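You operate a simulated robot arm through the tools that you are given. There is no shell and no other tool.

You are at the controls of a simulated robot arm. One attempt, no reset.

TASK
Close down the island's drying plate: switch off, slide on the black tray, water ring wiped off, lid closed.
Fine: switch off before wiping; wipe with the blotter and put it back; dial to 30. Set down upright: blotter. What is to be rubbed or washed off counts as gone when no trace of it is left.

The check looks at the end state, three seconds after you hand in, the way a careful person would. Anything else that was tipped, shoved, dropped, spilled or broken makes it a failure. Lids that push on must go on centred and level and be pressed home; caps that screw on are set level and turned clockwise until they are tight.

THE ROBOT
A 6-joint arm with a three-finger gripper, fixed in place. Base frame: the origin is at the foot of the arm, x ahead of it, y to its left, z up. Readings come in cm, rad, newtons and seconds.
Its first joint turns from -2.897 to 2.897 rad. Payload 4.89 kg.
Tool frame: the origin (TCP) lies between the finger pads and is the grasp point; the fingertips stand 3 cm ahead of it; z points along the fingers, y is the line along which they close. The gripper opens to 16.4 cm. The gripper's body begins 12.5 cm behind the TCP.
Orientation is told as [roll, pitch, yaw] about the base's x, y, z axes, in that order, counted from this pose: with the fingers straight down and closing along the base's y, the tool's x points along the base's -x, its y along +y and its z along -z.

THE INTERFACE
- The arm moves only by the tool arm_command. Its argument "steps" is a list of rows, each a list of 7 numbers: the shift along the tool's x, y, z in cm, then the turn, a rotation vector about the tool's x, y, z in rad, then the opening, from 0 (shut) to 1 (fully open). In form: [[tx, ty, tz, rx, ry, rz, jaw], ...]. A call has 1 to 20 rows; each row is the pose to reach, as a shift and turn from the pose commanded when the call began, along the tool's axes at that moment. Rows are played at 5 a second. More than 5 cm and 0.15 rad between two rows, or a gripper value outside its range, and nothing of the call is played. A pose out of reach is approached as far as the arm can. The call stops where the force on the tool passes 40 N (or 10 N more than at its start, if that is more) or the arm is blocked; 0.2 s more then pass. The fingers move at their own pace (about 10.8 cm/s each) and stop on an object; they squeeze with about 21 N. The grip force told is the motor's: it shows also when the fingers shut on nothing. Time passes only in rows, and 0.2 s behind the last, so rows that repeat a pose let the fingers close. It gives the time, the measured TCP pose, the force on the tool (base axes), the opening and the grip force at its end, in the units of the frame above (readings bear some noise), with the torque about the TCP (base axes, N m) and any sound that the robot's microphone picked up, and new pictures: "show" is both (left out), scene, wrist or none.
- Cameras (640 x 400 px; columns grow to the right, rows downward): "scene" is fixed at [4.75, -49.89, 149.16]; the picture's right is [0.60, -0.80, 0.00], its down [-0.36, -0.27, -0.89] and it looks along [0.71, 0.54, -0.45] (base axes); focal length 351 px, centre (320, 200). "wrist" rides on the gripper at [7.6, -0.2, -15.2] in the tool frame; the picture's right is [0.02, 1.00, 0.00], its down [-0.88, 0.02, -0.47] and it looks along [-0.47, 0.01, 0.88] (tool axes); focal length 247 px, centre (320, 200). There is no depth. A picture from a camera that has moved, and an enlarged one, comes with that camera's place and axes in the base frame and with its lens.
- raise_lower(by): slides the trunk up (or, below 0, down) by that many cm; the arm rides with it, the base frame stays. It gives what a move gives, with no picture.
- inspect(camera, box): a new picture of the part [left, top, right, bottom] of that camera's present view, enlarged. No time passes.
- finish_job(): hands the job in; it is judged then, once.

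Places have to be worked out from the pictures, the camera data and where the tool is seen. Open the gripper and draw the arm clear of the work before you hand the job in, unless the task says otherwise.

The tools are called as name(argument=value, ...) on one line, values as JSON. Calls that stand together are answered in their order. arm_command: Moves the arm, as the interface text tells. Its arguments: {"type":"object","properties":{"steps":{"type":"array","items":{"type":"array","items":{"type":"number"}}},"show":{"type":"string","enum":["both","scene","wrist","none"]}},"required":["steps"]} The other tools are called the same way: raise_lower (by) slides the trunk up or down; inspect (camera, box) takes an enlarged picture of a part of a camera's view; finish_job () hands the job in.

At the start:

```text
time: 0.0
position: [62.38, 5.05, 122.31]
ee_rot: [0.0, 0.0, 0.0]
wrist_force: [1.2, -0.5, -0.8]
torque: [0.03, 0.0, -0.01]
width: 16.42
finger_force: 0.0
trunk travel left (down, up): [-17.5, 21.5]
```

scene: 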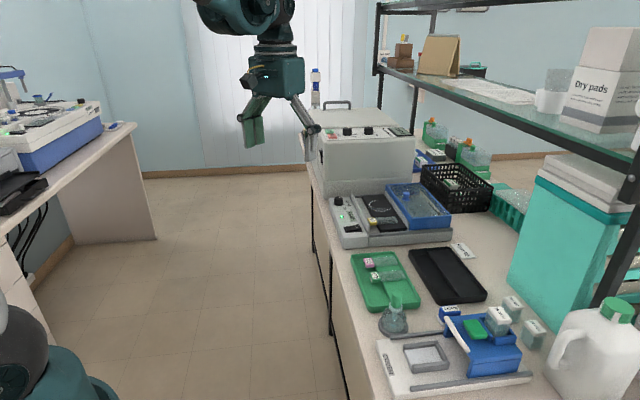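
wrist: 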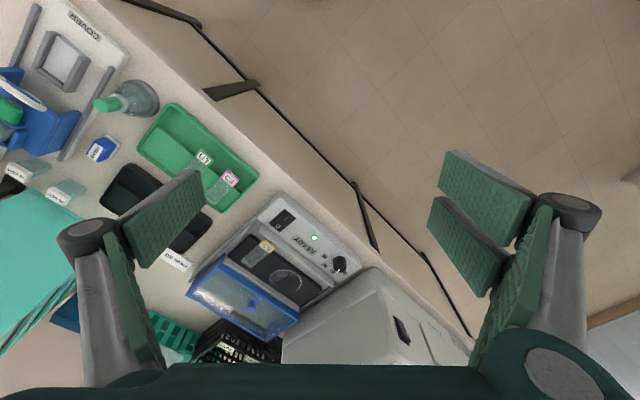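

I start by looking closely at the drying plate and its surroundings in both cameras.

inspect(camera="scene", box=[310, 170, 470, 270])

inspect(camera="scene", box=[340, 230, 560, 400])

inspect(camera="wrist", box=[180, 180, 380, 340])

inspect(camera="wrist", box=[0, 0, 280, 260])

```text
4.00 times, centred on (390, 220) of scene
camera zoom: at [4.75, -49.89, 149.16], right [0.6, -0.8, 0.0], down [-0.36, -0.27, -0.89], along [0.71, 0.54, -0.45], focal length 1405 px, centre (40, 120)
```

zoom: 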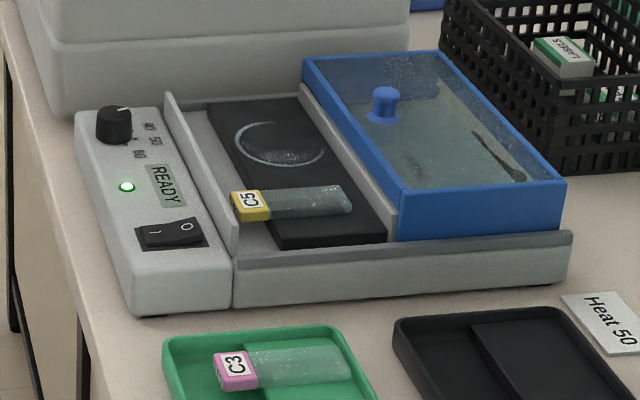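

```text
2.35 times, centred on (450, 315) of scene
camera zoom: at [4.75, -49.89, 149.16], right [0.6, -0.8, 0.0], down [-0.36, -0.27, -0.89], along [0.71, 0.54, -0.45], focal length 826 px, centre (14, -71)
```

zoom: 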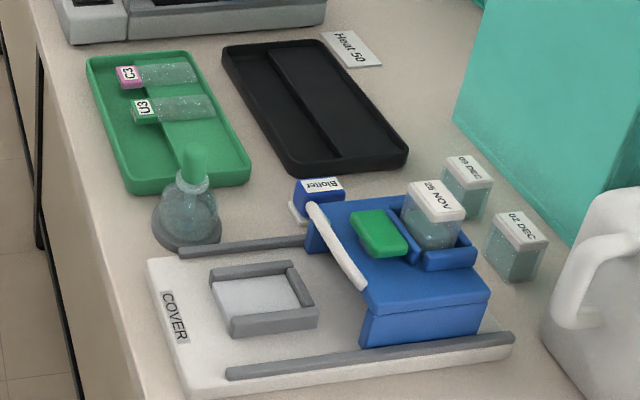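

```text
2.50 times, centred on (280, 260) of wrist
camera zoom: at [54.8, 4.74, 137.49], right [-0.02, 1.0, 0.0], down [0.88, 0.02, 0.47], along [0.47, 0.01, -0.88], focal length 617 px, centre (420, 50)
```

zoom: 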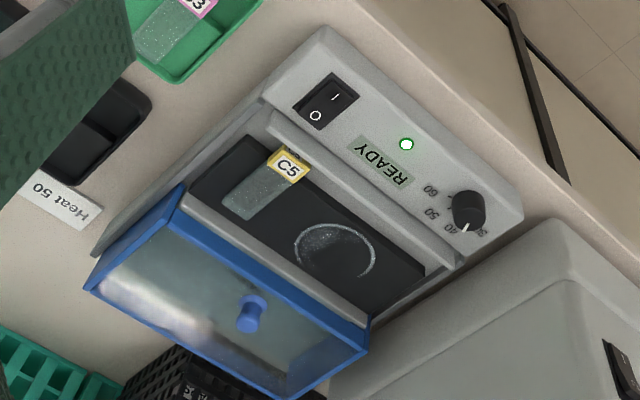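

```text
1.54 times, centred on (140, 130) of wrist
camera zoom: at [54.8, 4.74, 137.49], right [-0.02, 1.0, 0.0], down [0.88, 0.02, 0.47], along [0.47, 0.01, -0.88], focal length 380 px, centre (597, 308)
```

zoom: 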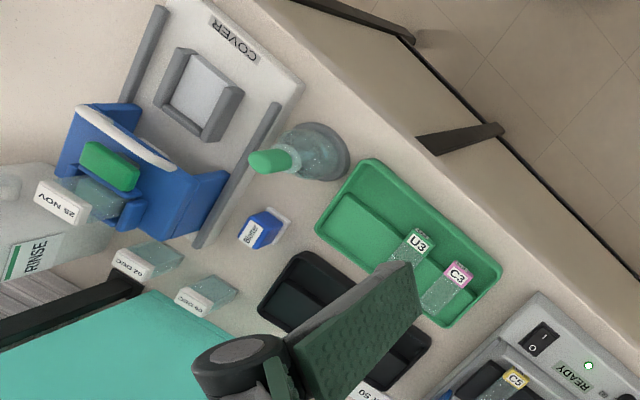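

The drying plate triangulates to the switch near [83.5, -2.6, 93.7], dial near [94, 10, 94.5] and lid knob near [103.7, -10, 98.5]. I check the left bench, to be sure which plate is the "island's", and look at the other details.

inspect(camera="scene", box=[0, 50, 160, 150])

inspect(camera="scene", box=[370, 170, 470, 250])

inspect(camera="scene", box=[330, 180, 410, 240])

inspect(camera="scene", box=[430, 290, 530, 380])

inspect(camera="scene", box=[370, 0, 640, 180])

```text
4.00 times, centred on (80, 100) of scene
camera zoom: at [4.75, -49.89, 149.16], right [0.6, -0.8, 0.0], down [-0.36, -0.27, -0.89], along [0.71, 0.54, -0.45], focal length 1405 px, centre (1280, 600)
```

zoom: 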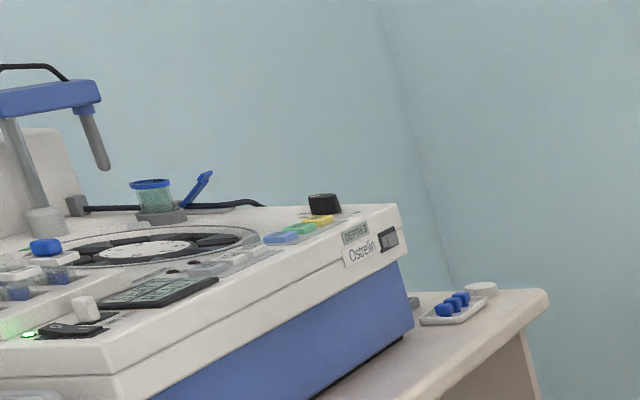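

```text
5.00 times, centred on (420, 210) of scene
camera zoom: at [4.75, -49.89, 149.16], right [0.6, -0.8, 0.0], down [-0.36, -0.27, -0.89], along [0.71, 0.54, -0.45], focal length 1756 px, centre (-180, 150)
```

zoom: 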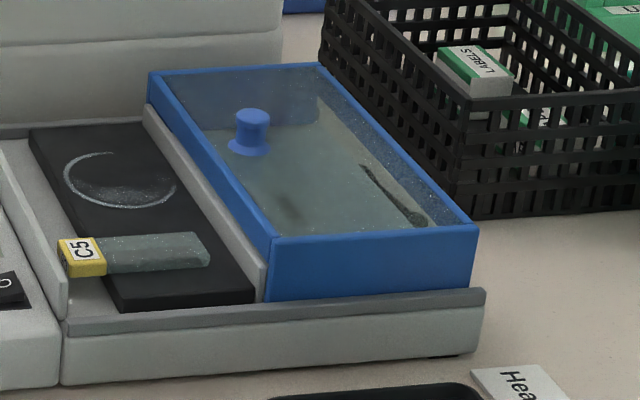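

```text
6.67 times, centred on (370, 210) of scene
camera zoom: at [4.75, -49.89, 149.16], right [0.6, -0.8, 0.0], down [-0.36, -0.27, -0.89], along [0.71, 0.54, -0.45], focal length 2342 px, centre (-13, 133)
```

zoom: 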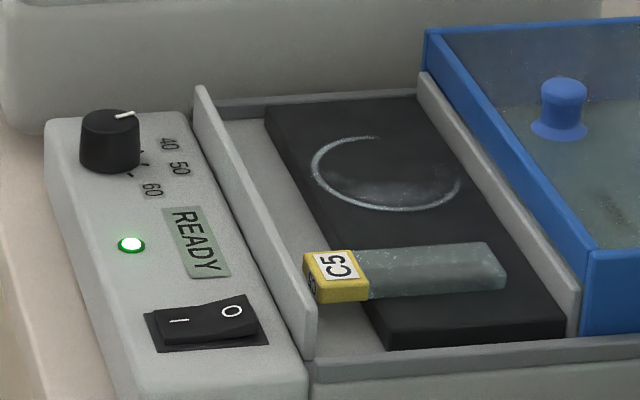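

```text
4.44 times, centred on (480, 335) of scene
camera zoom: at [4.75, -49.89, 149.16], right [0.6, -0.8, 0.0], down [-0.36, -0.27, -0.89], along [0.71, 0.54, -0.45], focal length 1561 px, centre (-391, -400)
```

zoom: 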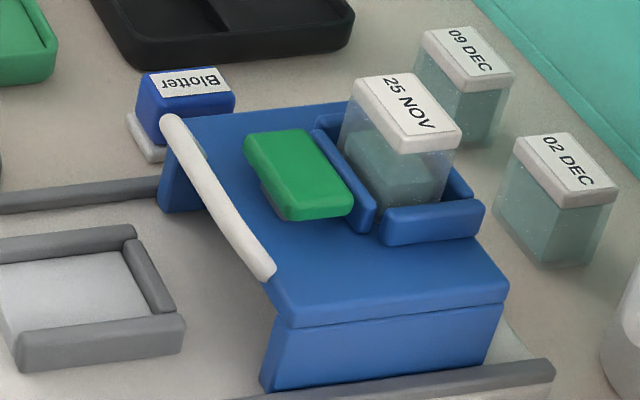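

```text
2.22 times, centred on (505, 90) of scene
camera zoom: at [4.75, -49.89, 149.16], right [0.6, -0.8, 0.0], down [-0.36, -0.27, -0.89], along [0.71, 0.54, -0.45], focal length 781 px, centre (-91, 444)
```

zoom: 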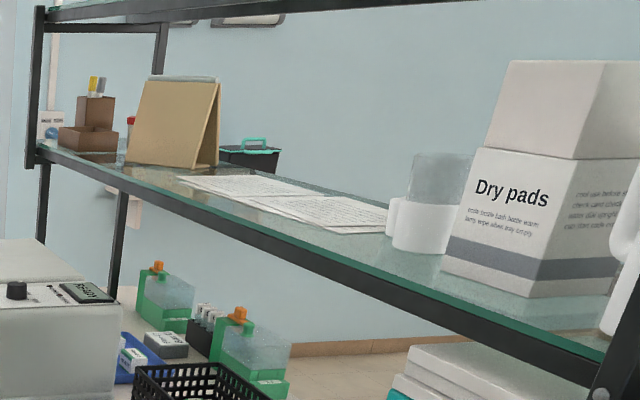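

The right-hand table is free-standing (the island), so this is the plate. I move the wrist camera closer to see the switch, dial, slide, ring and how the lid sits.

arm_command(steps=[[-3, -1.2, 1.5, 0, 0, 0, 0.6], [-6, -2.4, 3, 0, 0, 0, 0.4], [-9, -3.6, 4.5, 0, 0, 0, 0.3], [-12, -4.8, 6, 0, 0, 0, 0.3], [-15, -6, 7.5, 0, 0, 0, 0.3], [-18, -7, 9, 0, 0, 0, 0.3]])

```text
time: 1.4
position: [80.26, -2.01, 113.28]
ee_rot: [-0.001, -0.001, 0.0]
wrist_force: [-1.2, -0.2, 0.6]
torque: [-0.04, -0.28, 0.02]
width: 4.92
finger_force: 0.1
trunk travel left (down, up): [-17.5, 21.5]
camera wrist: at [72.68, -2.27, 128.49], right [-0.02, 1.0, 0.0], down [0.88, 0.02, 0.47], along [0.47, 0.01, -0.88], focal length 247 px, centre (320, 200)
```

scene: 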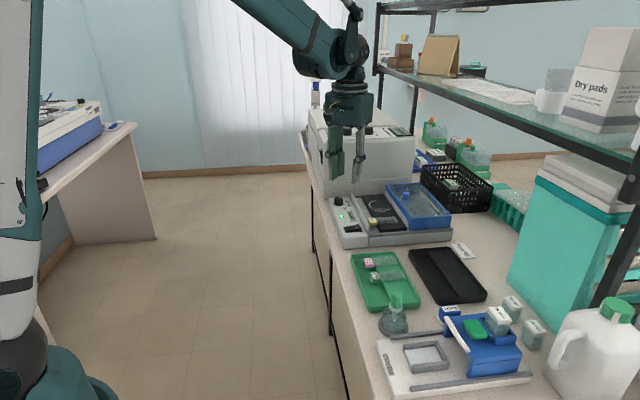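
wrist: 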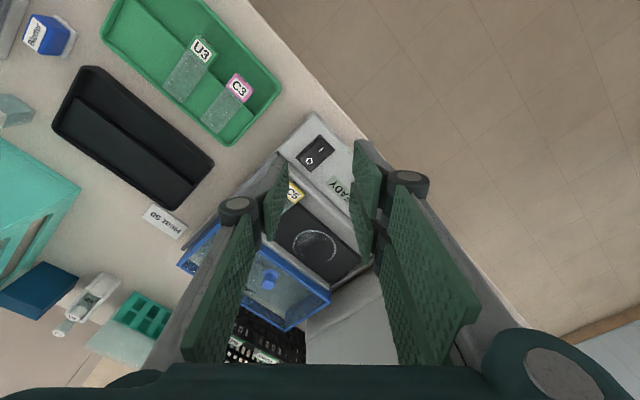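

The fingers block the view when nearly shut; I open them wide again and inspect the device.

arm_command(steps=[[0, 0, 0, 0, 0, 0, 1], [0, 0, 0, 0, 0, 0, 1], [0, 0, 0, 0, 0, 0, 1], [0, 0, 0, 0, 0, 0, 1]], show="wrist")

inspect(camera="wrist", box=[180, 90, 380, 340])

inspect(camera="wrist", box=[270, 100, 380, 200])

inspect(camera="wrist", box=[0, 0, 250, 160])

```text
time: 2.4
position: [80.49, -2.14, 113.11]
ee_rot: [-0.001, 0.0, 0.0]
wrist_force: [-0.9, 0.4, 0.4]
torque: [-0.03, 0.01, 0.02]
width: 16.39
finger_force: 0.1
trunk travel left (down, up): [-17.5, 21.5]
camera wrist: at [72.78, -2.28, 128.45], right [-0.02, 1.0, 0.0], down [0.88, 0.02, 0.47], along [0.47, 0.01, -0.88], focal length 247 px, centre (320, 200)
```

wrist: 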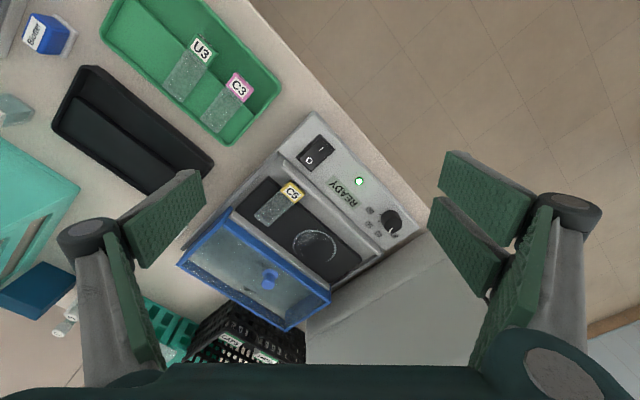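

```text
1.60 times, centred on (280, 215) of wrist
camera zoom: at [72.78, -2.28, 128.45], right [-0.02, 1.0, 0.0], down [0.88, 0.02, 0.47], along [0.47, 0.01, -0.88], focal length 395 px, centre (384, 176)
```

zoom: 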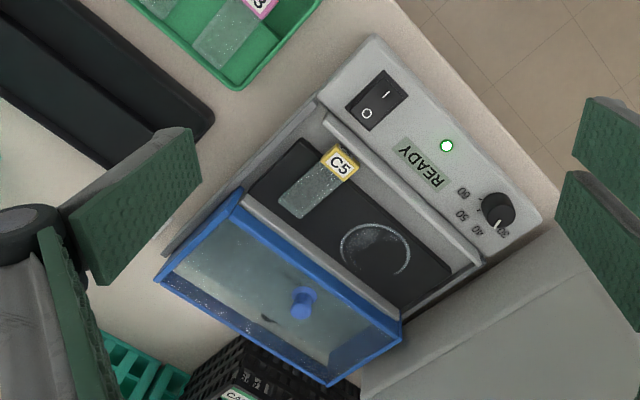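

```text
4.00 times, centred on (325, 150) of wrist
camera zoom: at [72.78, -2.28, 128.45], right [-0.02, 1.0, 0.0], down [0.88, 0.02, 0.47], along [0.47, 0.01, -0.88], focal length 988 px, centre (300, 400)
```

zoom: 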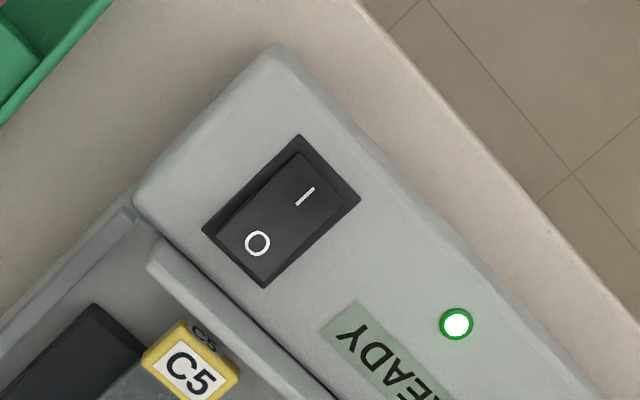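

```text
2.50 times, centred on (125, 80) of wrist
camera zoom: at [72.78, -2.28, 128.45], right [-0.02, 1.0, 0.0], down [0.88, 0.02, 0.47], along [0.47, 0.01, -0.88], focal length 617 px, centre (808, 500)
```

zoom: 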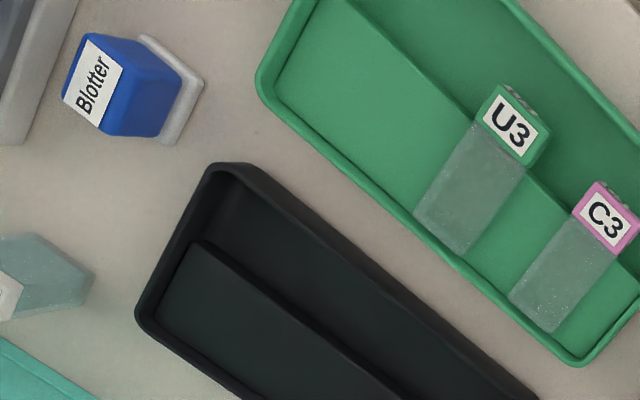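

The slide (C5) label end is around [89.1, -6.1, 95] and the black tray has a raised half like the green one. I zoom in further on the lid and rails, dial and plate from this viewpoint.

inspect(camera="wrist", box=[170, 190, 340, 340])

inspect(camera="wrist", box=[340, 170, 440, 270])

inspect(camera="wrist", box=[220, 160, 380, 300])

inspect(camera="wrist", box=[10, 0, 110, 60])

```text
2.67 times, centred on (255, 265) of wrist
camera zoom: at [72.78, -2.28, 128.45], right [-0.02, 1.0, 0.0], down [0.88, 0.02, 0.47], along [0.47, 0.01, -0.88], focal length 659 px, centre (493, 27)
```

zoom: 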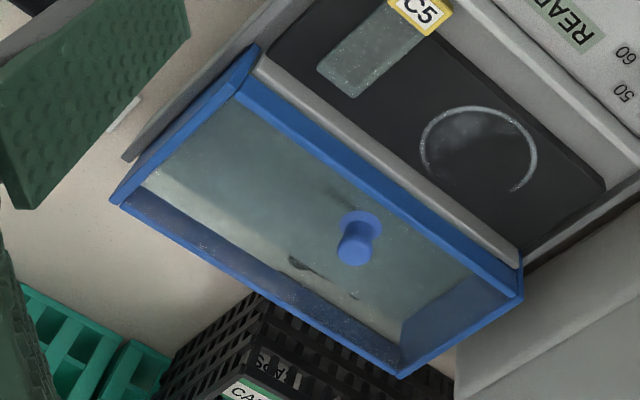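

```text
4.00 times, centred on (390, 220) of wrist
camera zoom: at [72.78, -2.28, 128.45], right [-0.02, 1.0, 0.0], down [0.88, 0.02, 0.47], along [0.47, 0.01, -0.88], focal length 988 px, centre (40, 120)
```

zoom: 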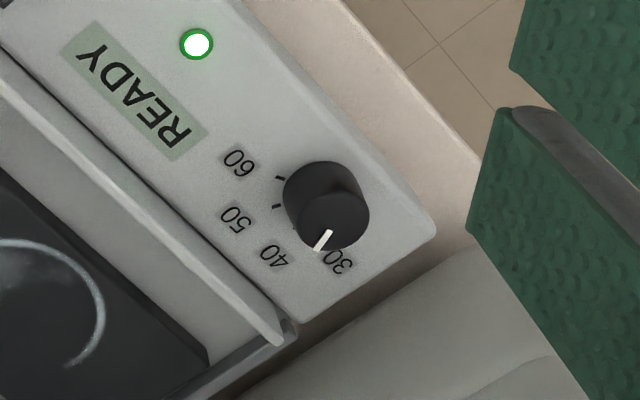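

```text
2.86 times, centred on (300, 230) of wrist
camera zoom: at [72.78, -2.28, 128.45], right [-0.02, 1.0, 0.0], down [0.88, 0.02, 0.47], along [0.47, 0.01, -0.88], focal length 706 px, centre (377, 114)
```

zoom: 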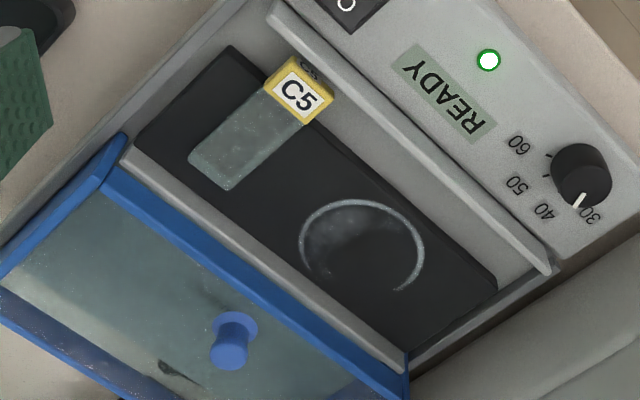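

```text
6.40 times, centred on (60, 30) of wrist
camera zoom: at [72.78, -2.28, 128.45], right [-0.02, 1.0, 0.0], down [0.88, 0.02, 0.47], along [0.47, 0.01, -0.88], focal length 1581 px, centre (1984, 1288)
```

zoom: 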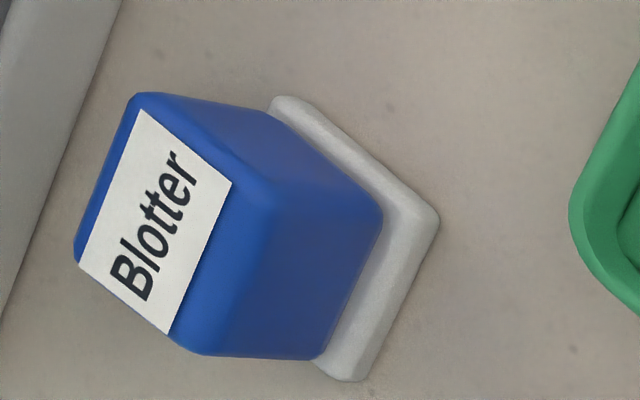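

The lid is a 24×12 cm glass-topped box parked in a bay right of the plate, edges at about 45° to the base axes (top at z≈97, knob ≈[104.5,-10.3]). First the switch: I turn the tool 45° to line up with the device, shut the fingers and hover above the "O" end at about [85.1,-3.9].

arm_command(steps=[[-0.8, -0.3, 2.0, 0, 0, -0.131, 0.5], [-1.6, -0.65, 4.0, 0, 0, -0.262, 0.3], [-2.4, -1.0, 6.0, 0, 0, -0.393, 0.1], [-3.2, -1.3, 8.0, 0, 0, -0.524, 0], [-4.0, -1.65, 10.0, 0, 0, -0.655, 0], [-4.7, -1.95, 12.0, 0, 0, -0.785, 0], [-4.7, -1.95, 12.0, 0, 0, -0.785, 0]])

```text
time: 4.0
position: [85.08, -3.87, 101.34]
ee_rot: [-0.001, -0.001, 0.786]
wrist_force: [0.9, 0.1, -0.1]
torque: [-0.02, 0.07, 0.02]
width: 0.0
finger_force: 20.8
trunk travel left (down, up): [-17.5, 21.5]
camera wrist: at [79.78, -9.56, 116.48], right [-0.72, 0.69, 0.0], down [0.61, 0.64, 0.47], along [0.33, 0.34, -0.88], focal length 247 px, centre (320, 200)
```

scene: 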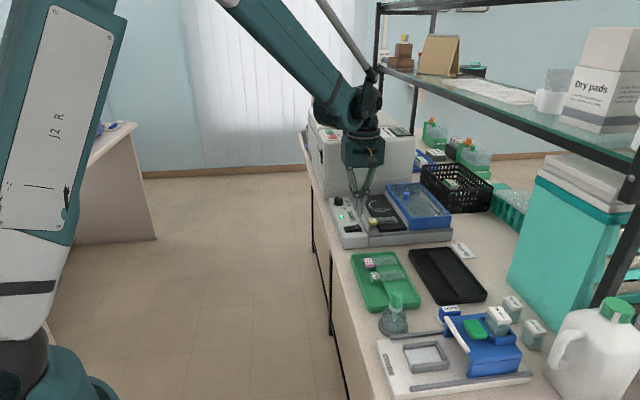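
wrist: 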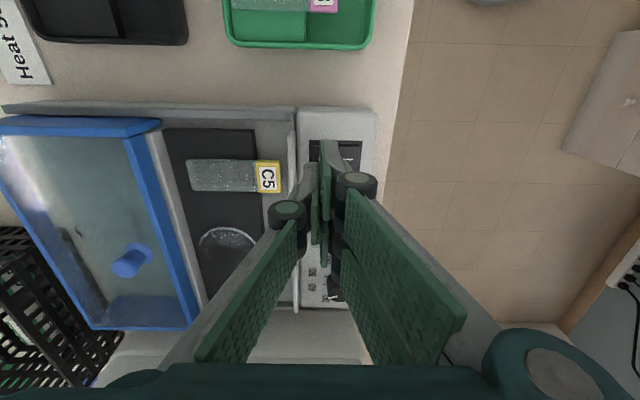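

The device now lines up squarely with the picture, so the 45° estimate is good. I zoom in on the fingertips over the switch.

inspect(camera="wrist", box=[270, 100, 400, 200])

inspect(camera="wrist", box=[0, 90, 300, 340])

inspect(camera="scene", box=[325, 180, 405, 250])

```text
4.00 times, centred on (335, 150) of wrist
camera zoom: at [79.78, -9.56, 116.48], right [-0.72, 0.69, 0.0], down [0.61, 0.64, 0.47], along [0.33, 0.34, -0.88], focal length 988 px, centre (260, 400)
```

zoom: 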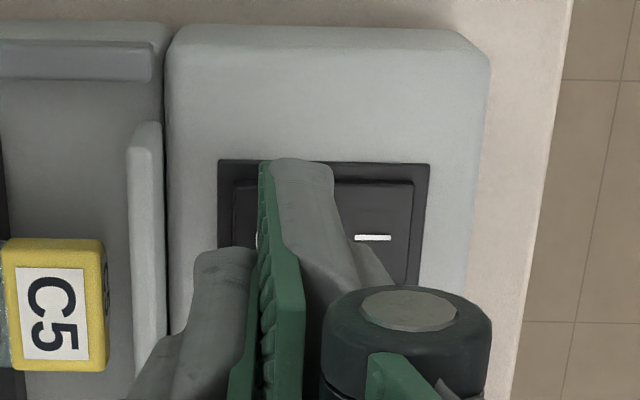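

```text
1.60 times, centred on (150, 215) of wrist
camera zoom: at [79.78, -9.56, 116.48], right [-0.72, 0.69, 0.0], down [0.61, 0.64, 0.47], along [0.33, 0.34, -0.88], focal length 395 px, centre (592, 176)
```

zoom: 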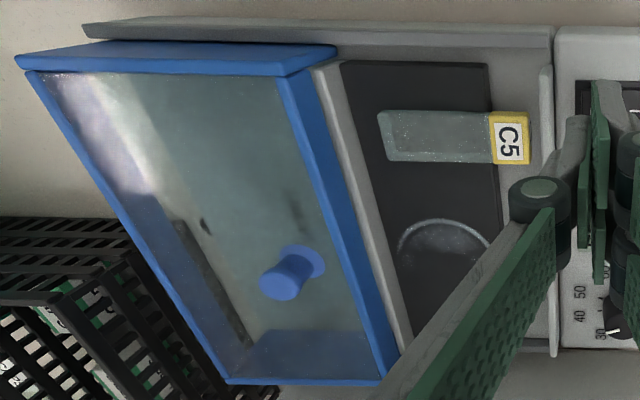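

```text
5.71 times, centred on (365, 215) of scene
camera zoom: at [4.75, -49.89, 149.16], right [0.6, -0.8, 0.0], down [-0.36, -0.27, -0.89], along [0.71, 0.54, -0.45], focal length 2007 px, centre (63, 114)
```

zoom: 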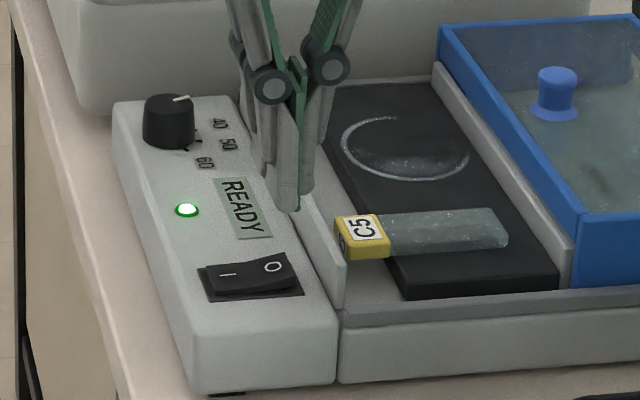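

The closed fingertips project right onto the "O" mark. I lower slowly toward the rocker to find contact.

arm_command(steps=[[0, 0, 1.5, 0, 0, 0, 0], [0, 0, 2.8, 0, 0, 0, 0], [0, 0, 3.6, 0, 0, 0, 0], [0, 0, 4.0, 0, 0, 0, 0], [0, 0, 4.3, 0, 0, 0, 0]], show="scene")

inspect(camera="scene", box=[325, 180, 405, 250])

```text
time: 5.2
position: [85.04, -4.0, 96.92]
ee_rot: [0.002, 0.002, 0.786]
wrist_force: [-0.7, -0.7, 0.0]
torque: [0.01, -0.02, -0.02]
width: 0.0
finger_force: 20.7
trunk travel left (down, up): [-17.5, 21.5]
```

scene: 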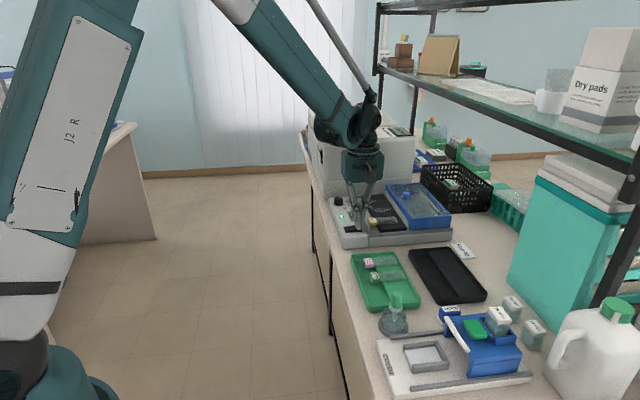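

```text
5.71 times, centred on (365, 215) of scene
camera zoom: at [4.75, -49.89, 149.16], right [0.6, -0.8, 0.0], down [-0.36, -0.27, -0.89], along [0.71, 0.54, -0.45], focal length 2007 px, centre (63, 114)
```

zoom: 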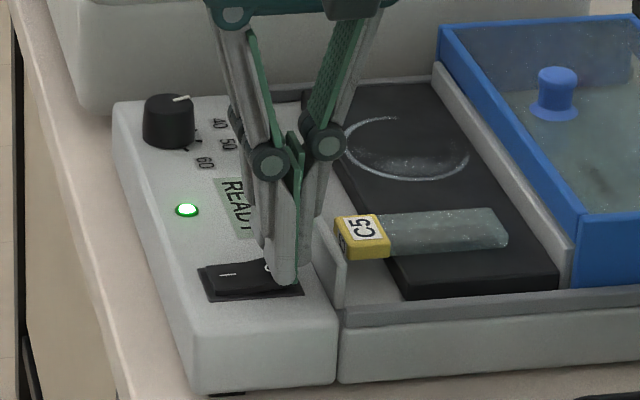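

The tip is just above the O end of the rocker, no contact yet. I press on in small steps.

arm_command(steps=[[0, 0, 0.25, 0, 0, 0, 0], [0, 0, 0.5, 0, 0, 0, 0], [0, 0, 0.7, 0, 0, 0, 0], [0, 0, 0.9, 0, 0, 0, 0]], show="scene")

inspect(camera="scene", box=[325, 180, 405, 250])

```text
time: 6.2
position: [85.16, -4.03, 96.13]
ee_rot: [-0.001, -0.001, 0.784]
wrist_force: [4.4, -4.0, 2.0]
torque: [-0.08, -0.16, 0.0]
width: 0.0
finger_force: 20.7
trunk travel left (down, up): [-17.5, 21.5]
```

scene: 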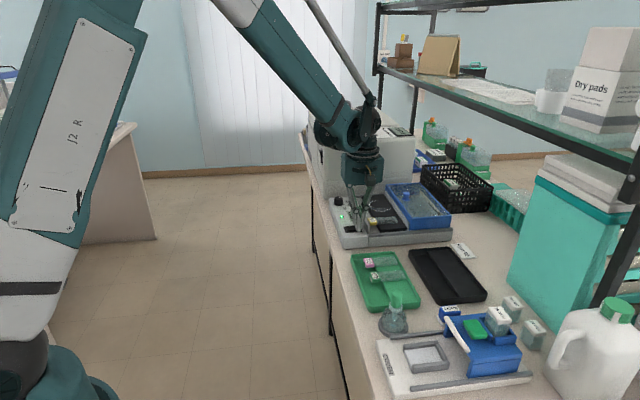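

```text
5.71 times, centred on (365, 215) of scene
camera zoom: at [4.75, -49.89, 149.16], right [0.6, -0.8, 0.0], down [-0.36, -0.27, -0.89], along [0.71, 0.54, -0.45], focal length 2007 px, centre (63, 114)
```

zoom: 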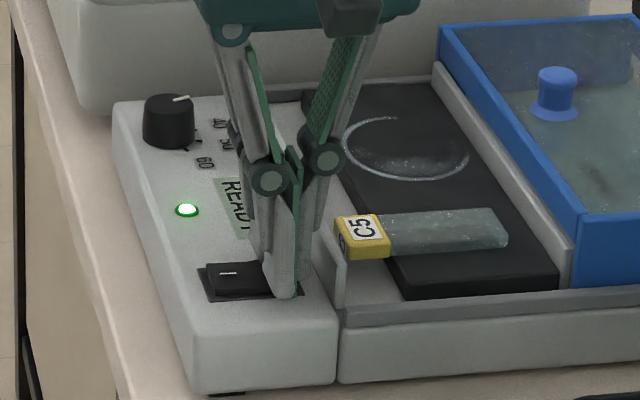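

Contact has begun (a side force of ~6 N, LED still green). I press further in small steps and listen for a click.

arm_command(steps=[[0, 0, 0.2, 0, 0, 0, 0], [0, 0, 0.4, 0, 0, 0, 0], [0, 0, 0.5, 0, 0, 0, 0]], show="scene")

inspect(camera="scene", box=[325, 180, 405, 250])

```text
time: 7.0
position: [85.08, -3.87, 95.87]
ee_rot: [0.0, 0.001, 0.786]
wrist_force: [-3.0, 0.7, 28.6]
torque: [0.19, 0.21, -0.01]
width: 0.0
finger_force: 21.0
trunk travel left (down, up): [-17.5, 21.5]
stopped in row 3: the force on the tool passed its limit at 43 N (the readings are from after the stop); the commanded pose is now the measured one
```

scene: 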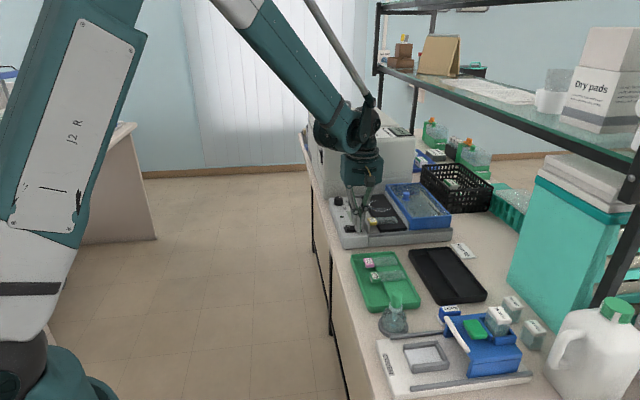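

```text
5.71 times, centred on (365, 215) of scene
camera zoom: at [4.75, -49.89, 149.16], right [0.6, -0.8, 0.0], down [-0.36, -0.27, -0.89], along [0.71, 0.54, -0.45], focal length 2007 px, centre (63, 114)
```

zoom: 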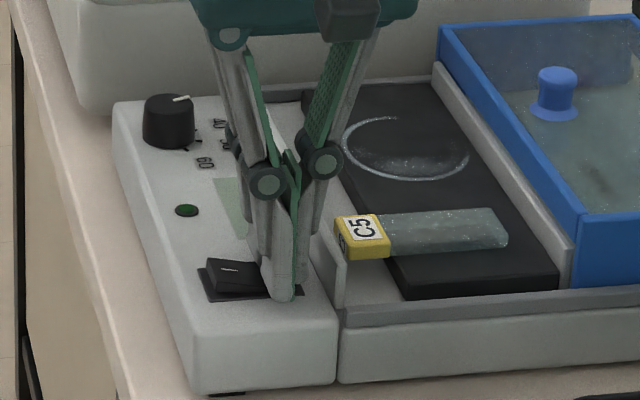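

LED and READY are dark: the heater is off. I lift clear and move so the wrist camera, fingers open, looks at the dial.

arm_command(steps=[[0, 0, -3, 0, 0, 0, 0], [0, 0, -7, 0, 0, 0, 0.1], [-3, 1, -9.2, 0, 0, 0, 0.5], [-7, 2, -9.2, 0, 0, 0, 0.8], [-10, 3.2, -9.2, 0, 0, 0, 1], [-10, 3.2, -9.2, 0, 0, 0, 1], [-10, 3.2, -9.2, 0, 0, 0, 1]])

inspect(camera="wrist", box=[240, 130, 400, 270])

inspect(camera="scene", box=[300, 90, 440, 250])

```text
time: 8.6
position: [90.12, 5.33, 104.78]
ee_rot: [-0.001, 0.001, 0.784]
wrist_force: [-0.3, 0.3, -0.4]
torque: [-0.06, 0.05, 0.01]
width: 16.41
finger_force: 0.1
trunk travel left (down, up): [-17.5, 21.5]
camera wrist: at [84.76, -0.27, 120.04], right [-0.72, 0.69, 0.0], down [0.61, 0.64, 0.47], along [0.33, 0.34, -0.88], focal length 247 px, centre (320, 200)
```

scene: 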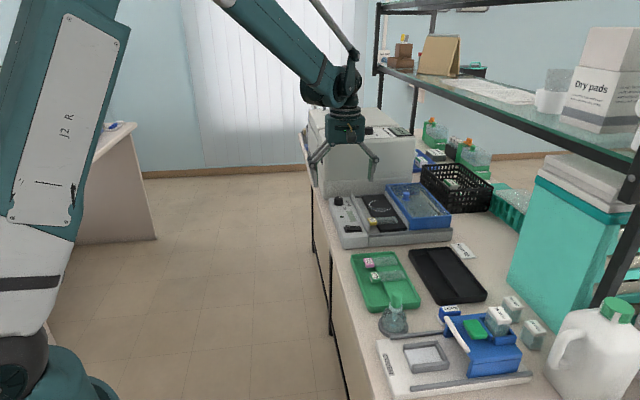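
wrist: 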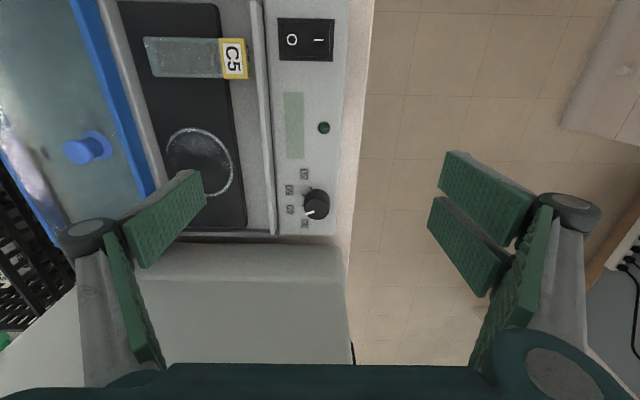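

```text
2.86 times, centred on (320, 200) of wrist
camera zoom: at [84.76, -0.27, 120.04], right [-0.72, 0.69, 0.0], down [0.61, 0.64, 0.47], along [0.33, 0.34, -0.88], focal length 706 px, centre (320, 200)
```

zoom: 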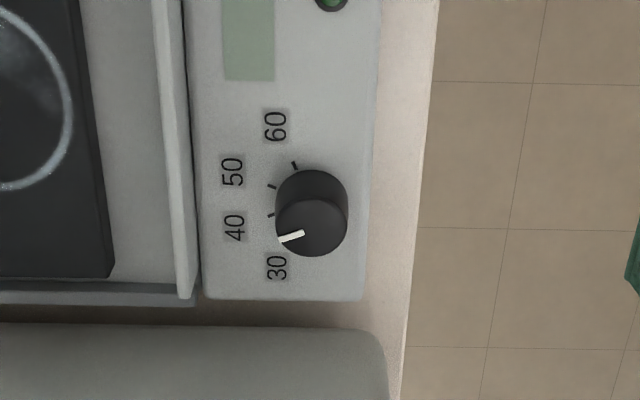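

```text
2.50 times, centred on (370, 170) of scene
camera zoom: at [4.75, -49.89, 149.16], right [0.6, -0.8, 0.0], down [-0.36, -0.27, -0.89], along [0.71, 0.54, -0.45], focal length 878 px, centre (195, 275)
```

zoom: 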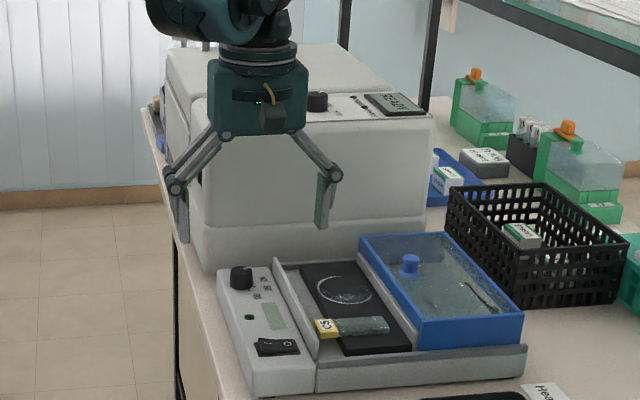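

The dial points exactly at 40; 30 is one 45° step counter-clockwise (seen from above). Dial centre ≈[95.4,10.15], top z≈95.1. I pre-rotate the tool -22° and hover above it with a small opening.

arm_command(steps=[[-1.4, -0.1, 0.5, 0, 0, 0.08, 0.8], [-2.9, -0.2, 1, 0, 0, 0.16, 0.6], [-4.4, -0.3, 2, 0, 0, 0.24, 0.4], [-5.8, -0.4, 3, 0, 0, 0.32, 0.32], [-7.2, -0.46, 4, 0, 0, 0.39, 0.32], [-7.2, -0.46, 4, 0, 0, 0.39, 0.32]])

inspect(camera="wrist", box=[240, 130, 400, 270])

inspect(camera="scene", box=[300, 140, 420, 240])

```text
time: 10.0
position: [95.36, 10.23, 100.99]
ee_rot: [0.001, 0.001, 0.395]
wrist_force: [0.8, -0.3, -0.4]
torque: [0.0, 0.05, 0.02]
width: 5.26
finger_force: 0.1
trunk travel left (down, up): [-17.5, 21.5]
camera wrist: at [88.4, 7.05, 116.1], right [-0.4, 0.91, 0.0], down [0.81, 0.36, 0.47], along [0.43, 0.19, -0.88], focal length 247 px, centre (320, 200)
```

scene: 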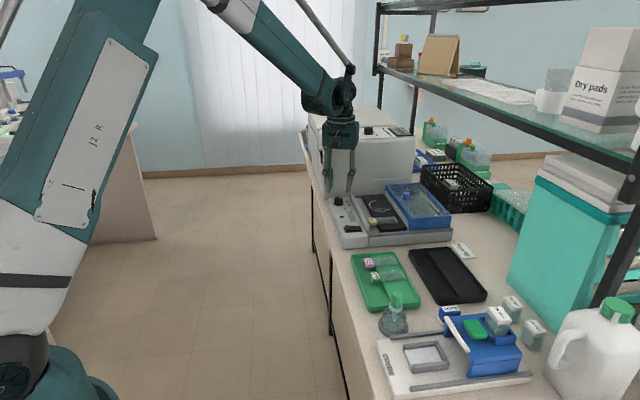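
wrist: 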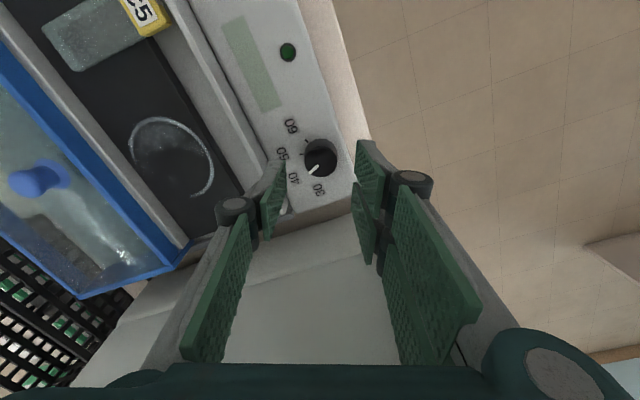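

```text
2.86 times, centred on (320, 200) of wrist
camera zoom: at [88.4, 7.05, 116.1], right [-0.4, 0.91, 0.0], down [0.81, 0.36, 0.47], along [0.43, 0.19, -0.88], focal length 706 px, centre (320, 200)
```

zoom: 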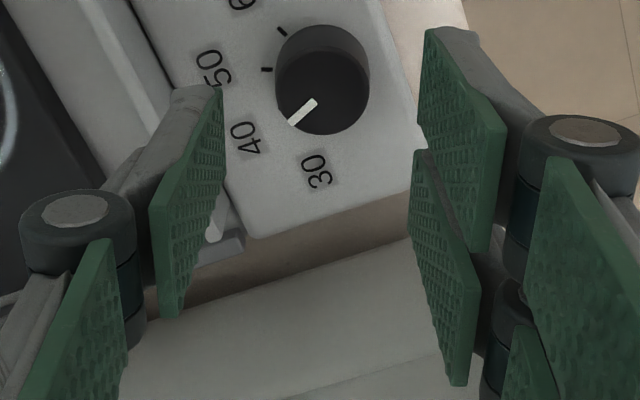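

```text
4.00 times, centred on (360, 190) of scene
camera zoom: at [4.75, -49.89, 149.16], right [0.6, -0.8, 0.0], down [-0.36, -0.27, -0.89], along [0.71, 0.54, -0.45], focal length 1405 px, centre (160, 240)
```

zoom: 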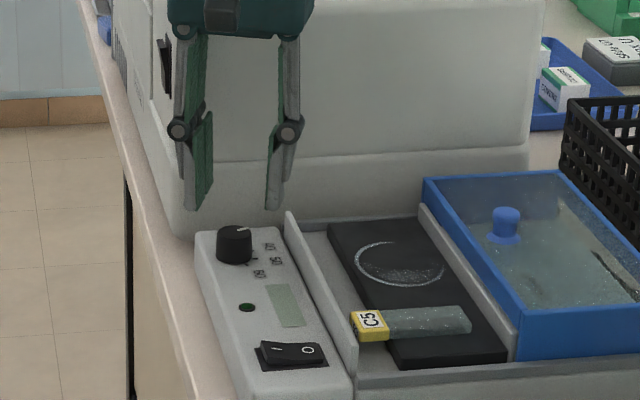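

The knob is centred between the fingers (about 0.25 cm toward the camera). I lower around it with tips just above the console face, then close.

arm_command(steps=[[0.2, 0, 1.5, 0, 0, 0, 0.32], [0.2, 0, 3.0, 0, 0, 0, 0.32], [0.2, 0, 4.0, 0, 0, 0, 0.32], [0.2, 0, 4.6, 0, 0, 0, 0.32], [0.2, 0, 4.6, 0, 0, 0, 0.1], [0.2, 0, 4.6, 0, 0, 0, 0.1], [0.2, 0, 4.6, 0, 0, 0, 0.1]])

inspect(camera="wrist", box=[240, 130, 400, 270])

```text
time: 11.6
position: [95.15, 10.18, 96.2]
ee_rot: [-0.001, -0.001, 0.395]
wrist_force: [-3.6, 10.5, -2.6]
torque: [0.37, -0.05, 0.02]
width: 3.03
finger_force: 44.9
trunk travel left (down, up): [-17.5, 21.5]
camera wrist: at [88.18, 7.0, 111.49], right [-0.4, 0.91, 0.0], down [0.81, 0.36, 0.47], along [0.43, 0.19, -0.88], focal length 247 px, centre (320, 200)
```

scene: 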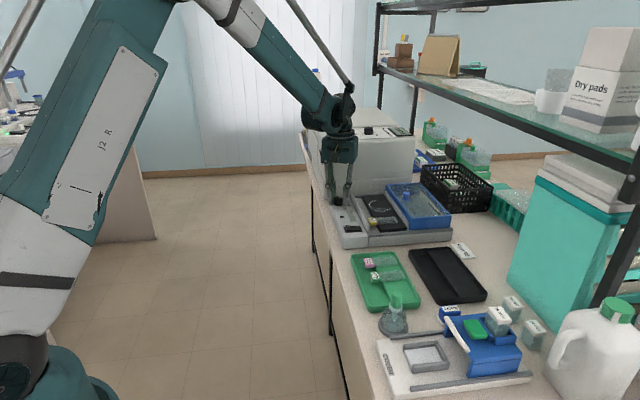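
wrist: 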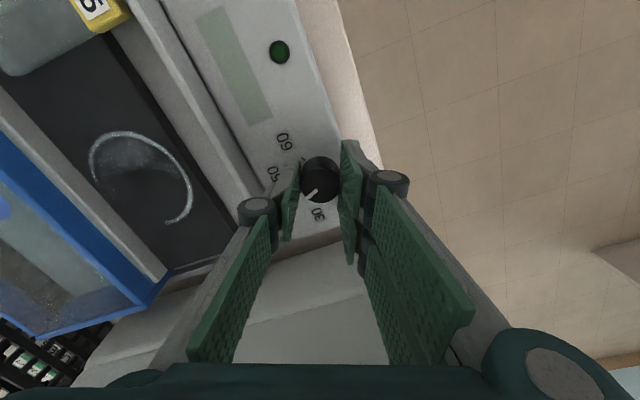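

```text
2.86 times, centred on (320, 200) of wrist
camera zoom: at [88.18, 7.0, 111.49], right [-0.4, 0.91, 0.0], down [0.81, 0.36, 0.47], along [0.43, 0.19, -0.88], focal length 706 px, centre (320, 200)
```

zoom: 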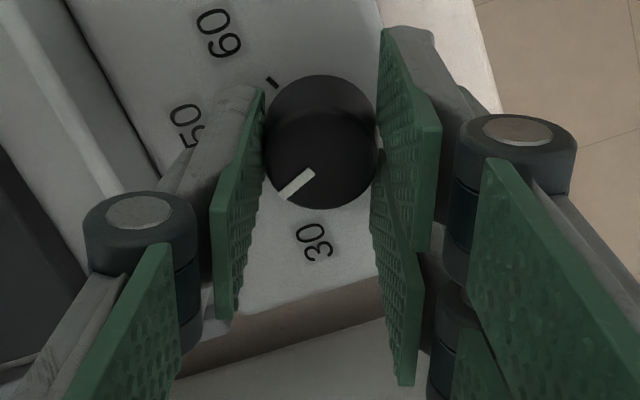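

Knob gripped at 3.0 cm width with ~11 N side load along tool +y; I ease 0.1 cm that way and rotate 45° counter-clockwise (seen from above) in small steps.

arm_command(steps=[[0, 0.1, 0, 0, 0, 0, 0.1], [0, 0.1, 0, 0, 0, -0.1, 0.1], [0, 0.1, 0, 0, 0, -0.2, 0.1], [0, 0.1, 0, 0, 0, -0.3, 0.1], [0, 0.1, 0, 0, 0, -0.4, 0.1], [0, 0.1, 0, 0, 0, -0.5, 0.1], [0, 0.1, 0, 0, 0, -0.6, 0.1], [0, 0.1, 0, 0, 0, -0.7, 0.1], [0, 0.1, 0, 0, 0, -0.785, 0.1], [0, 0.1, 0, 0, 0, -0.785, 0.1]])

inspect(camera="wrist", box=[240, 130, 400, 270])

```text
time: 13.8
position: [95.2, 10.2, 96.33]
ee_rot: [-0.001, 0.002, 1.182]
wrist_force: [17.1, -1.7, 2.5]
torque: [-0.21, -0.37, -0.45]
width: 2.99
finger_force: 44.6
trunk travel left (down, up): [-17.5, 21.5]
camera wrist: at [92.48, 2.93, 111.5], right [-0.93, 0.36, 0.0], down [0.32, 0.82, 0.47], along [0.17, 0.44, -0.88], focal length 247 px, centre (320, 200)
```

scene: 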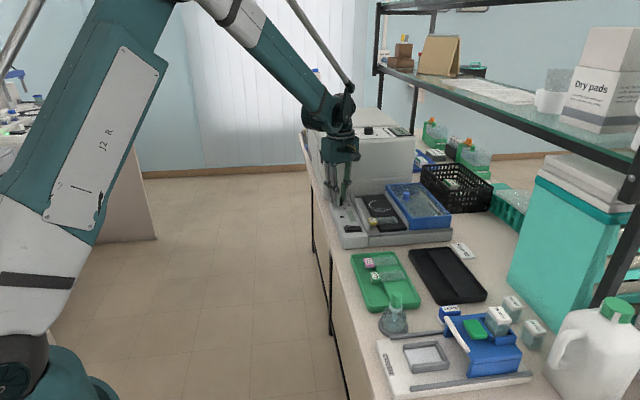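
wrist: 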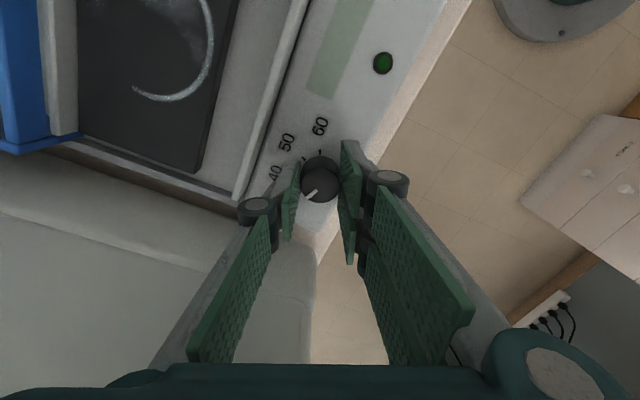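

```text
2.86 times, centred on (320, 200) of wrist
camera zoom: at [92.48, 2.93, 111.5], right [-0.93, 0.36, 0.0], down [0.32, 0.82, 0.47], along [0.17, 0.44, -0.88], focal length 706 px, centre (320, 200)
```

zoom: 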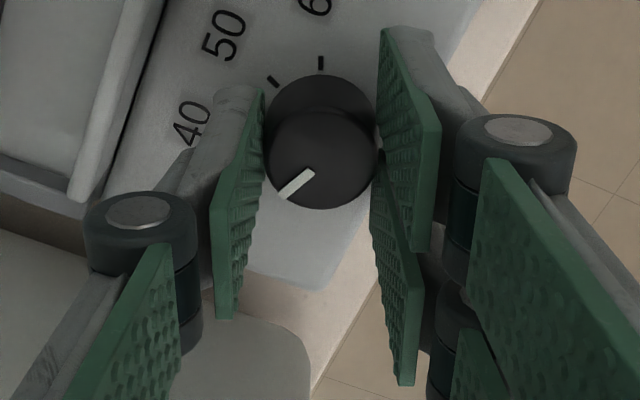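

The knob turned with the fingers. I release it and rise straight up a little to check the pointer against 30.

arm_command(steps=[[0, -0.15, 0, 0, 0, 0, 0.1], [0, -0.15, 0, 0, 0, 0, 0.25], [0, -0.15, 0, 0, 0, 0, 0.32], [0, -0.15, -1.5, 0, 0, 0, 0.32], [0, -0.15, -4, 0, 0, 0, 0.32], [0, -0.15, -6, 0, 0, 0, 0.5], [0, -0.15, -8, 0, 0, 0, 0.8], [0, -0.15, -8, 0, 0, 0, 0.8]], show="wrist")

inspect(camera="wrist", box=[240, 90, 400, 230])

```text
time: 15.6
position: [95.32, 10.08, 104.24]
ee_rot: [-0.001, -0.001, 1.182]
wrist_force: [0.1, -1.0, 0.6]
torque: [0.02, -0.01, 0.0]
width: 13.12
finger_force: 0.2
trunk travel left (down, up): [-17.5, 21.5]
camera wrist: at [92.54, 2.88, 119.55], right [-0.93, 0.36, 0.0], down [0.32, 0.82, 0.47], along [0.17, 0.44, -0.88], focal length 247 px, centre (320, 200)
```

wrist: 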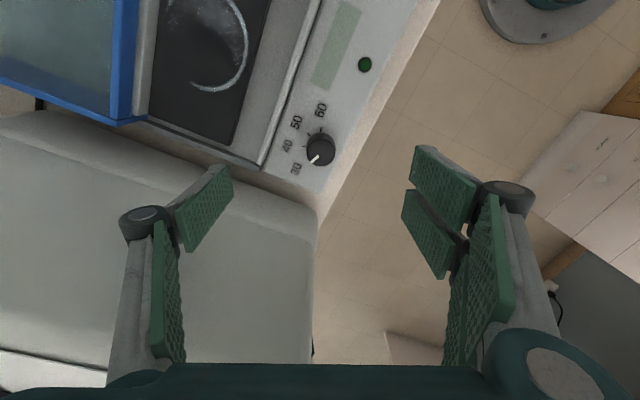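

```text
2.86 times, centred on (320, 160) of wrist
camera zoom: at [92.54, 2.88, 119.55], right [-0.93, 0.36, 0.0], down [0.32, 0.82, 0.47], along [0.17, 0.44, -0.88], focal length 706 px, centre (320, 314)
```

zoom: 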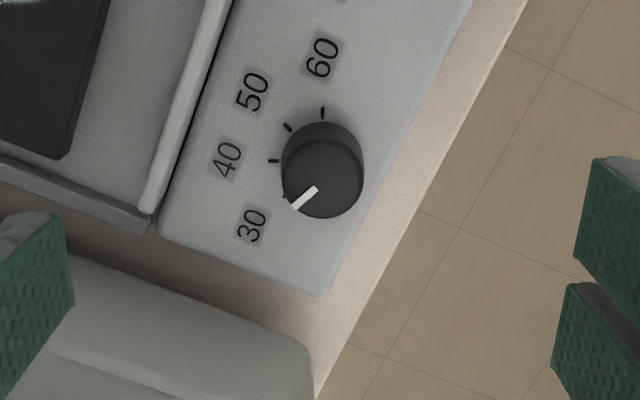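

The pointer now lies on 30. Next I turn the tool so the fingers close along the slide's width (yaw -45°) and fly over to view the black tray closely.

arm_command(steps=[[2.52, 0.28, -1, 0, 0, 0.131, 0.8], [5.04, 0.57, -2, 0, 0, 0.262, 1], [7.56, 0.85, -3, 0, 0, 0.393, 1], [10.1, 1.14, -4, 0, 0, 0.524, 1], [12.6, 1.42, -4, 0, 0, 0.656, 1], [15.1, 1.71, -4, 0, 0, 0.787, 1], [17.6, 1.99, -4, 0, 0, 0.918, 1], [20.2, 2.28, -4, 0, 0, 1.049, 1], [22.7, 2.56, -4, 0, 0, 1.18, 1], [25.2, 2.85, -4, 0, 0, 1.311, 1], [27.7, 3.13, -4, 0, 0, 1.442, 1], [30.2, 3.42, -4, 0, 0, 1.574, 1], [32.8, 3.7, -4, 0, 0, 1.705, 1], [35.3, 3.98, -4, 0, 0, 1.836, 1], [37.8, 4.27, -4, 0, 0, 1.967, 1], [37.8, 4.27, -4, 0, 0, 1.967, 1]])

inspect(camera="wrist", box=[200, 100, 440, 300])

```text
time: 19.0
position: [76.98, -23.2, 108.24]
ee_rot: [-0.001, -0.001, -0.791]
wrist_force: [0.2, 0.6, 0.0]
torque: [0.02, -0.05, -0.01]
width: 16.39
finger_force: 0.1
trunk travel left (down, up): [-17.5, 21.5]
camera wrist: at [71.41, -18.01, 123.5], right [0.69, 0.72, 0.0], down [0.63, -0.61, 0.47], along [0.34, -0.33, -0.88], focal length 247 px, centre (320, 200)
```

scene: 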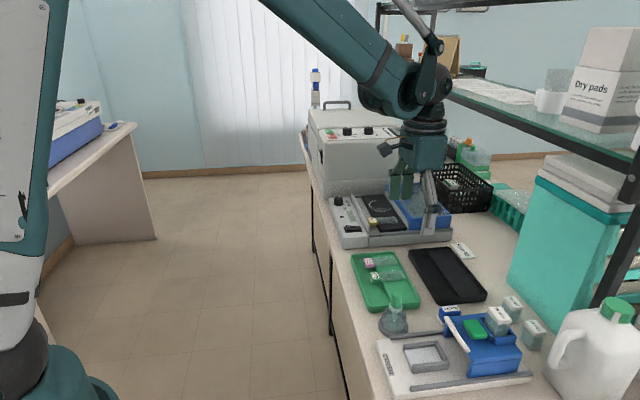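
wrist: 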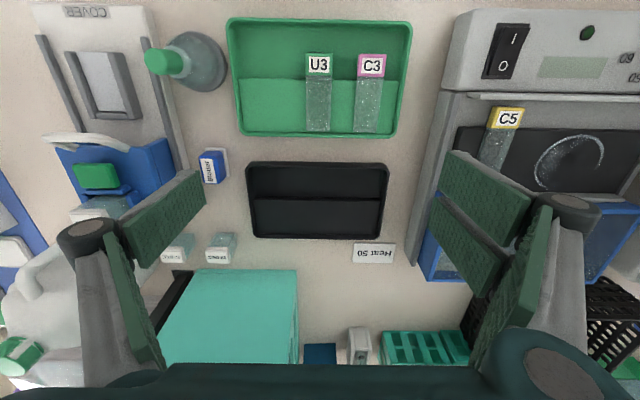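

```text
2.00 times, centred on (320, 200) of wrist
camera zoom: at [71.41, -18.01, 123.5], right [0.69, 0.72, 0.0], down [0.63, -0.61, 0.47], along [0.34, -0.33, -0.88], focal length 494 px, centre (320, 200)
```

zoom: 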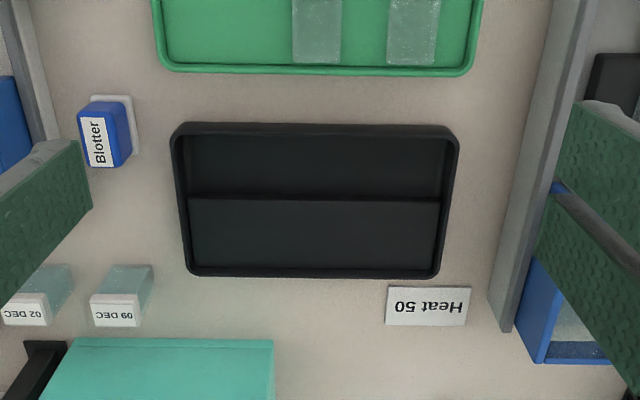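

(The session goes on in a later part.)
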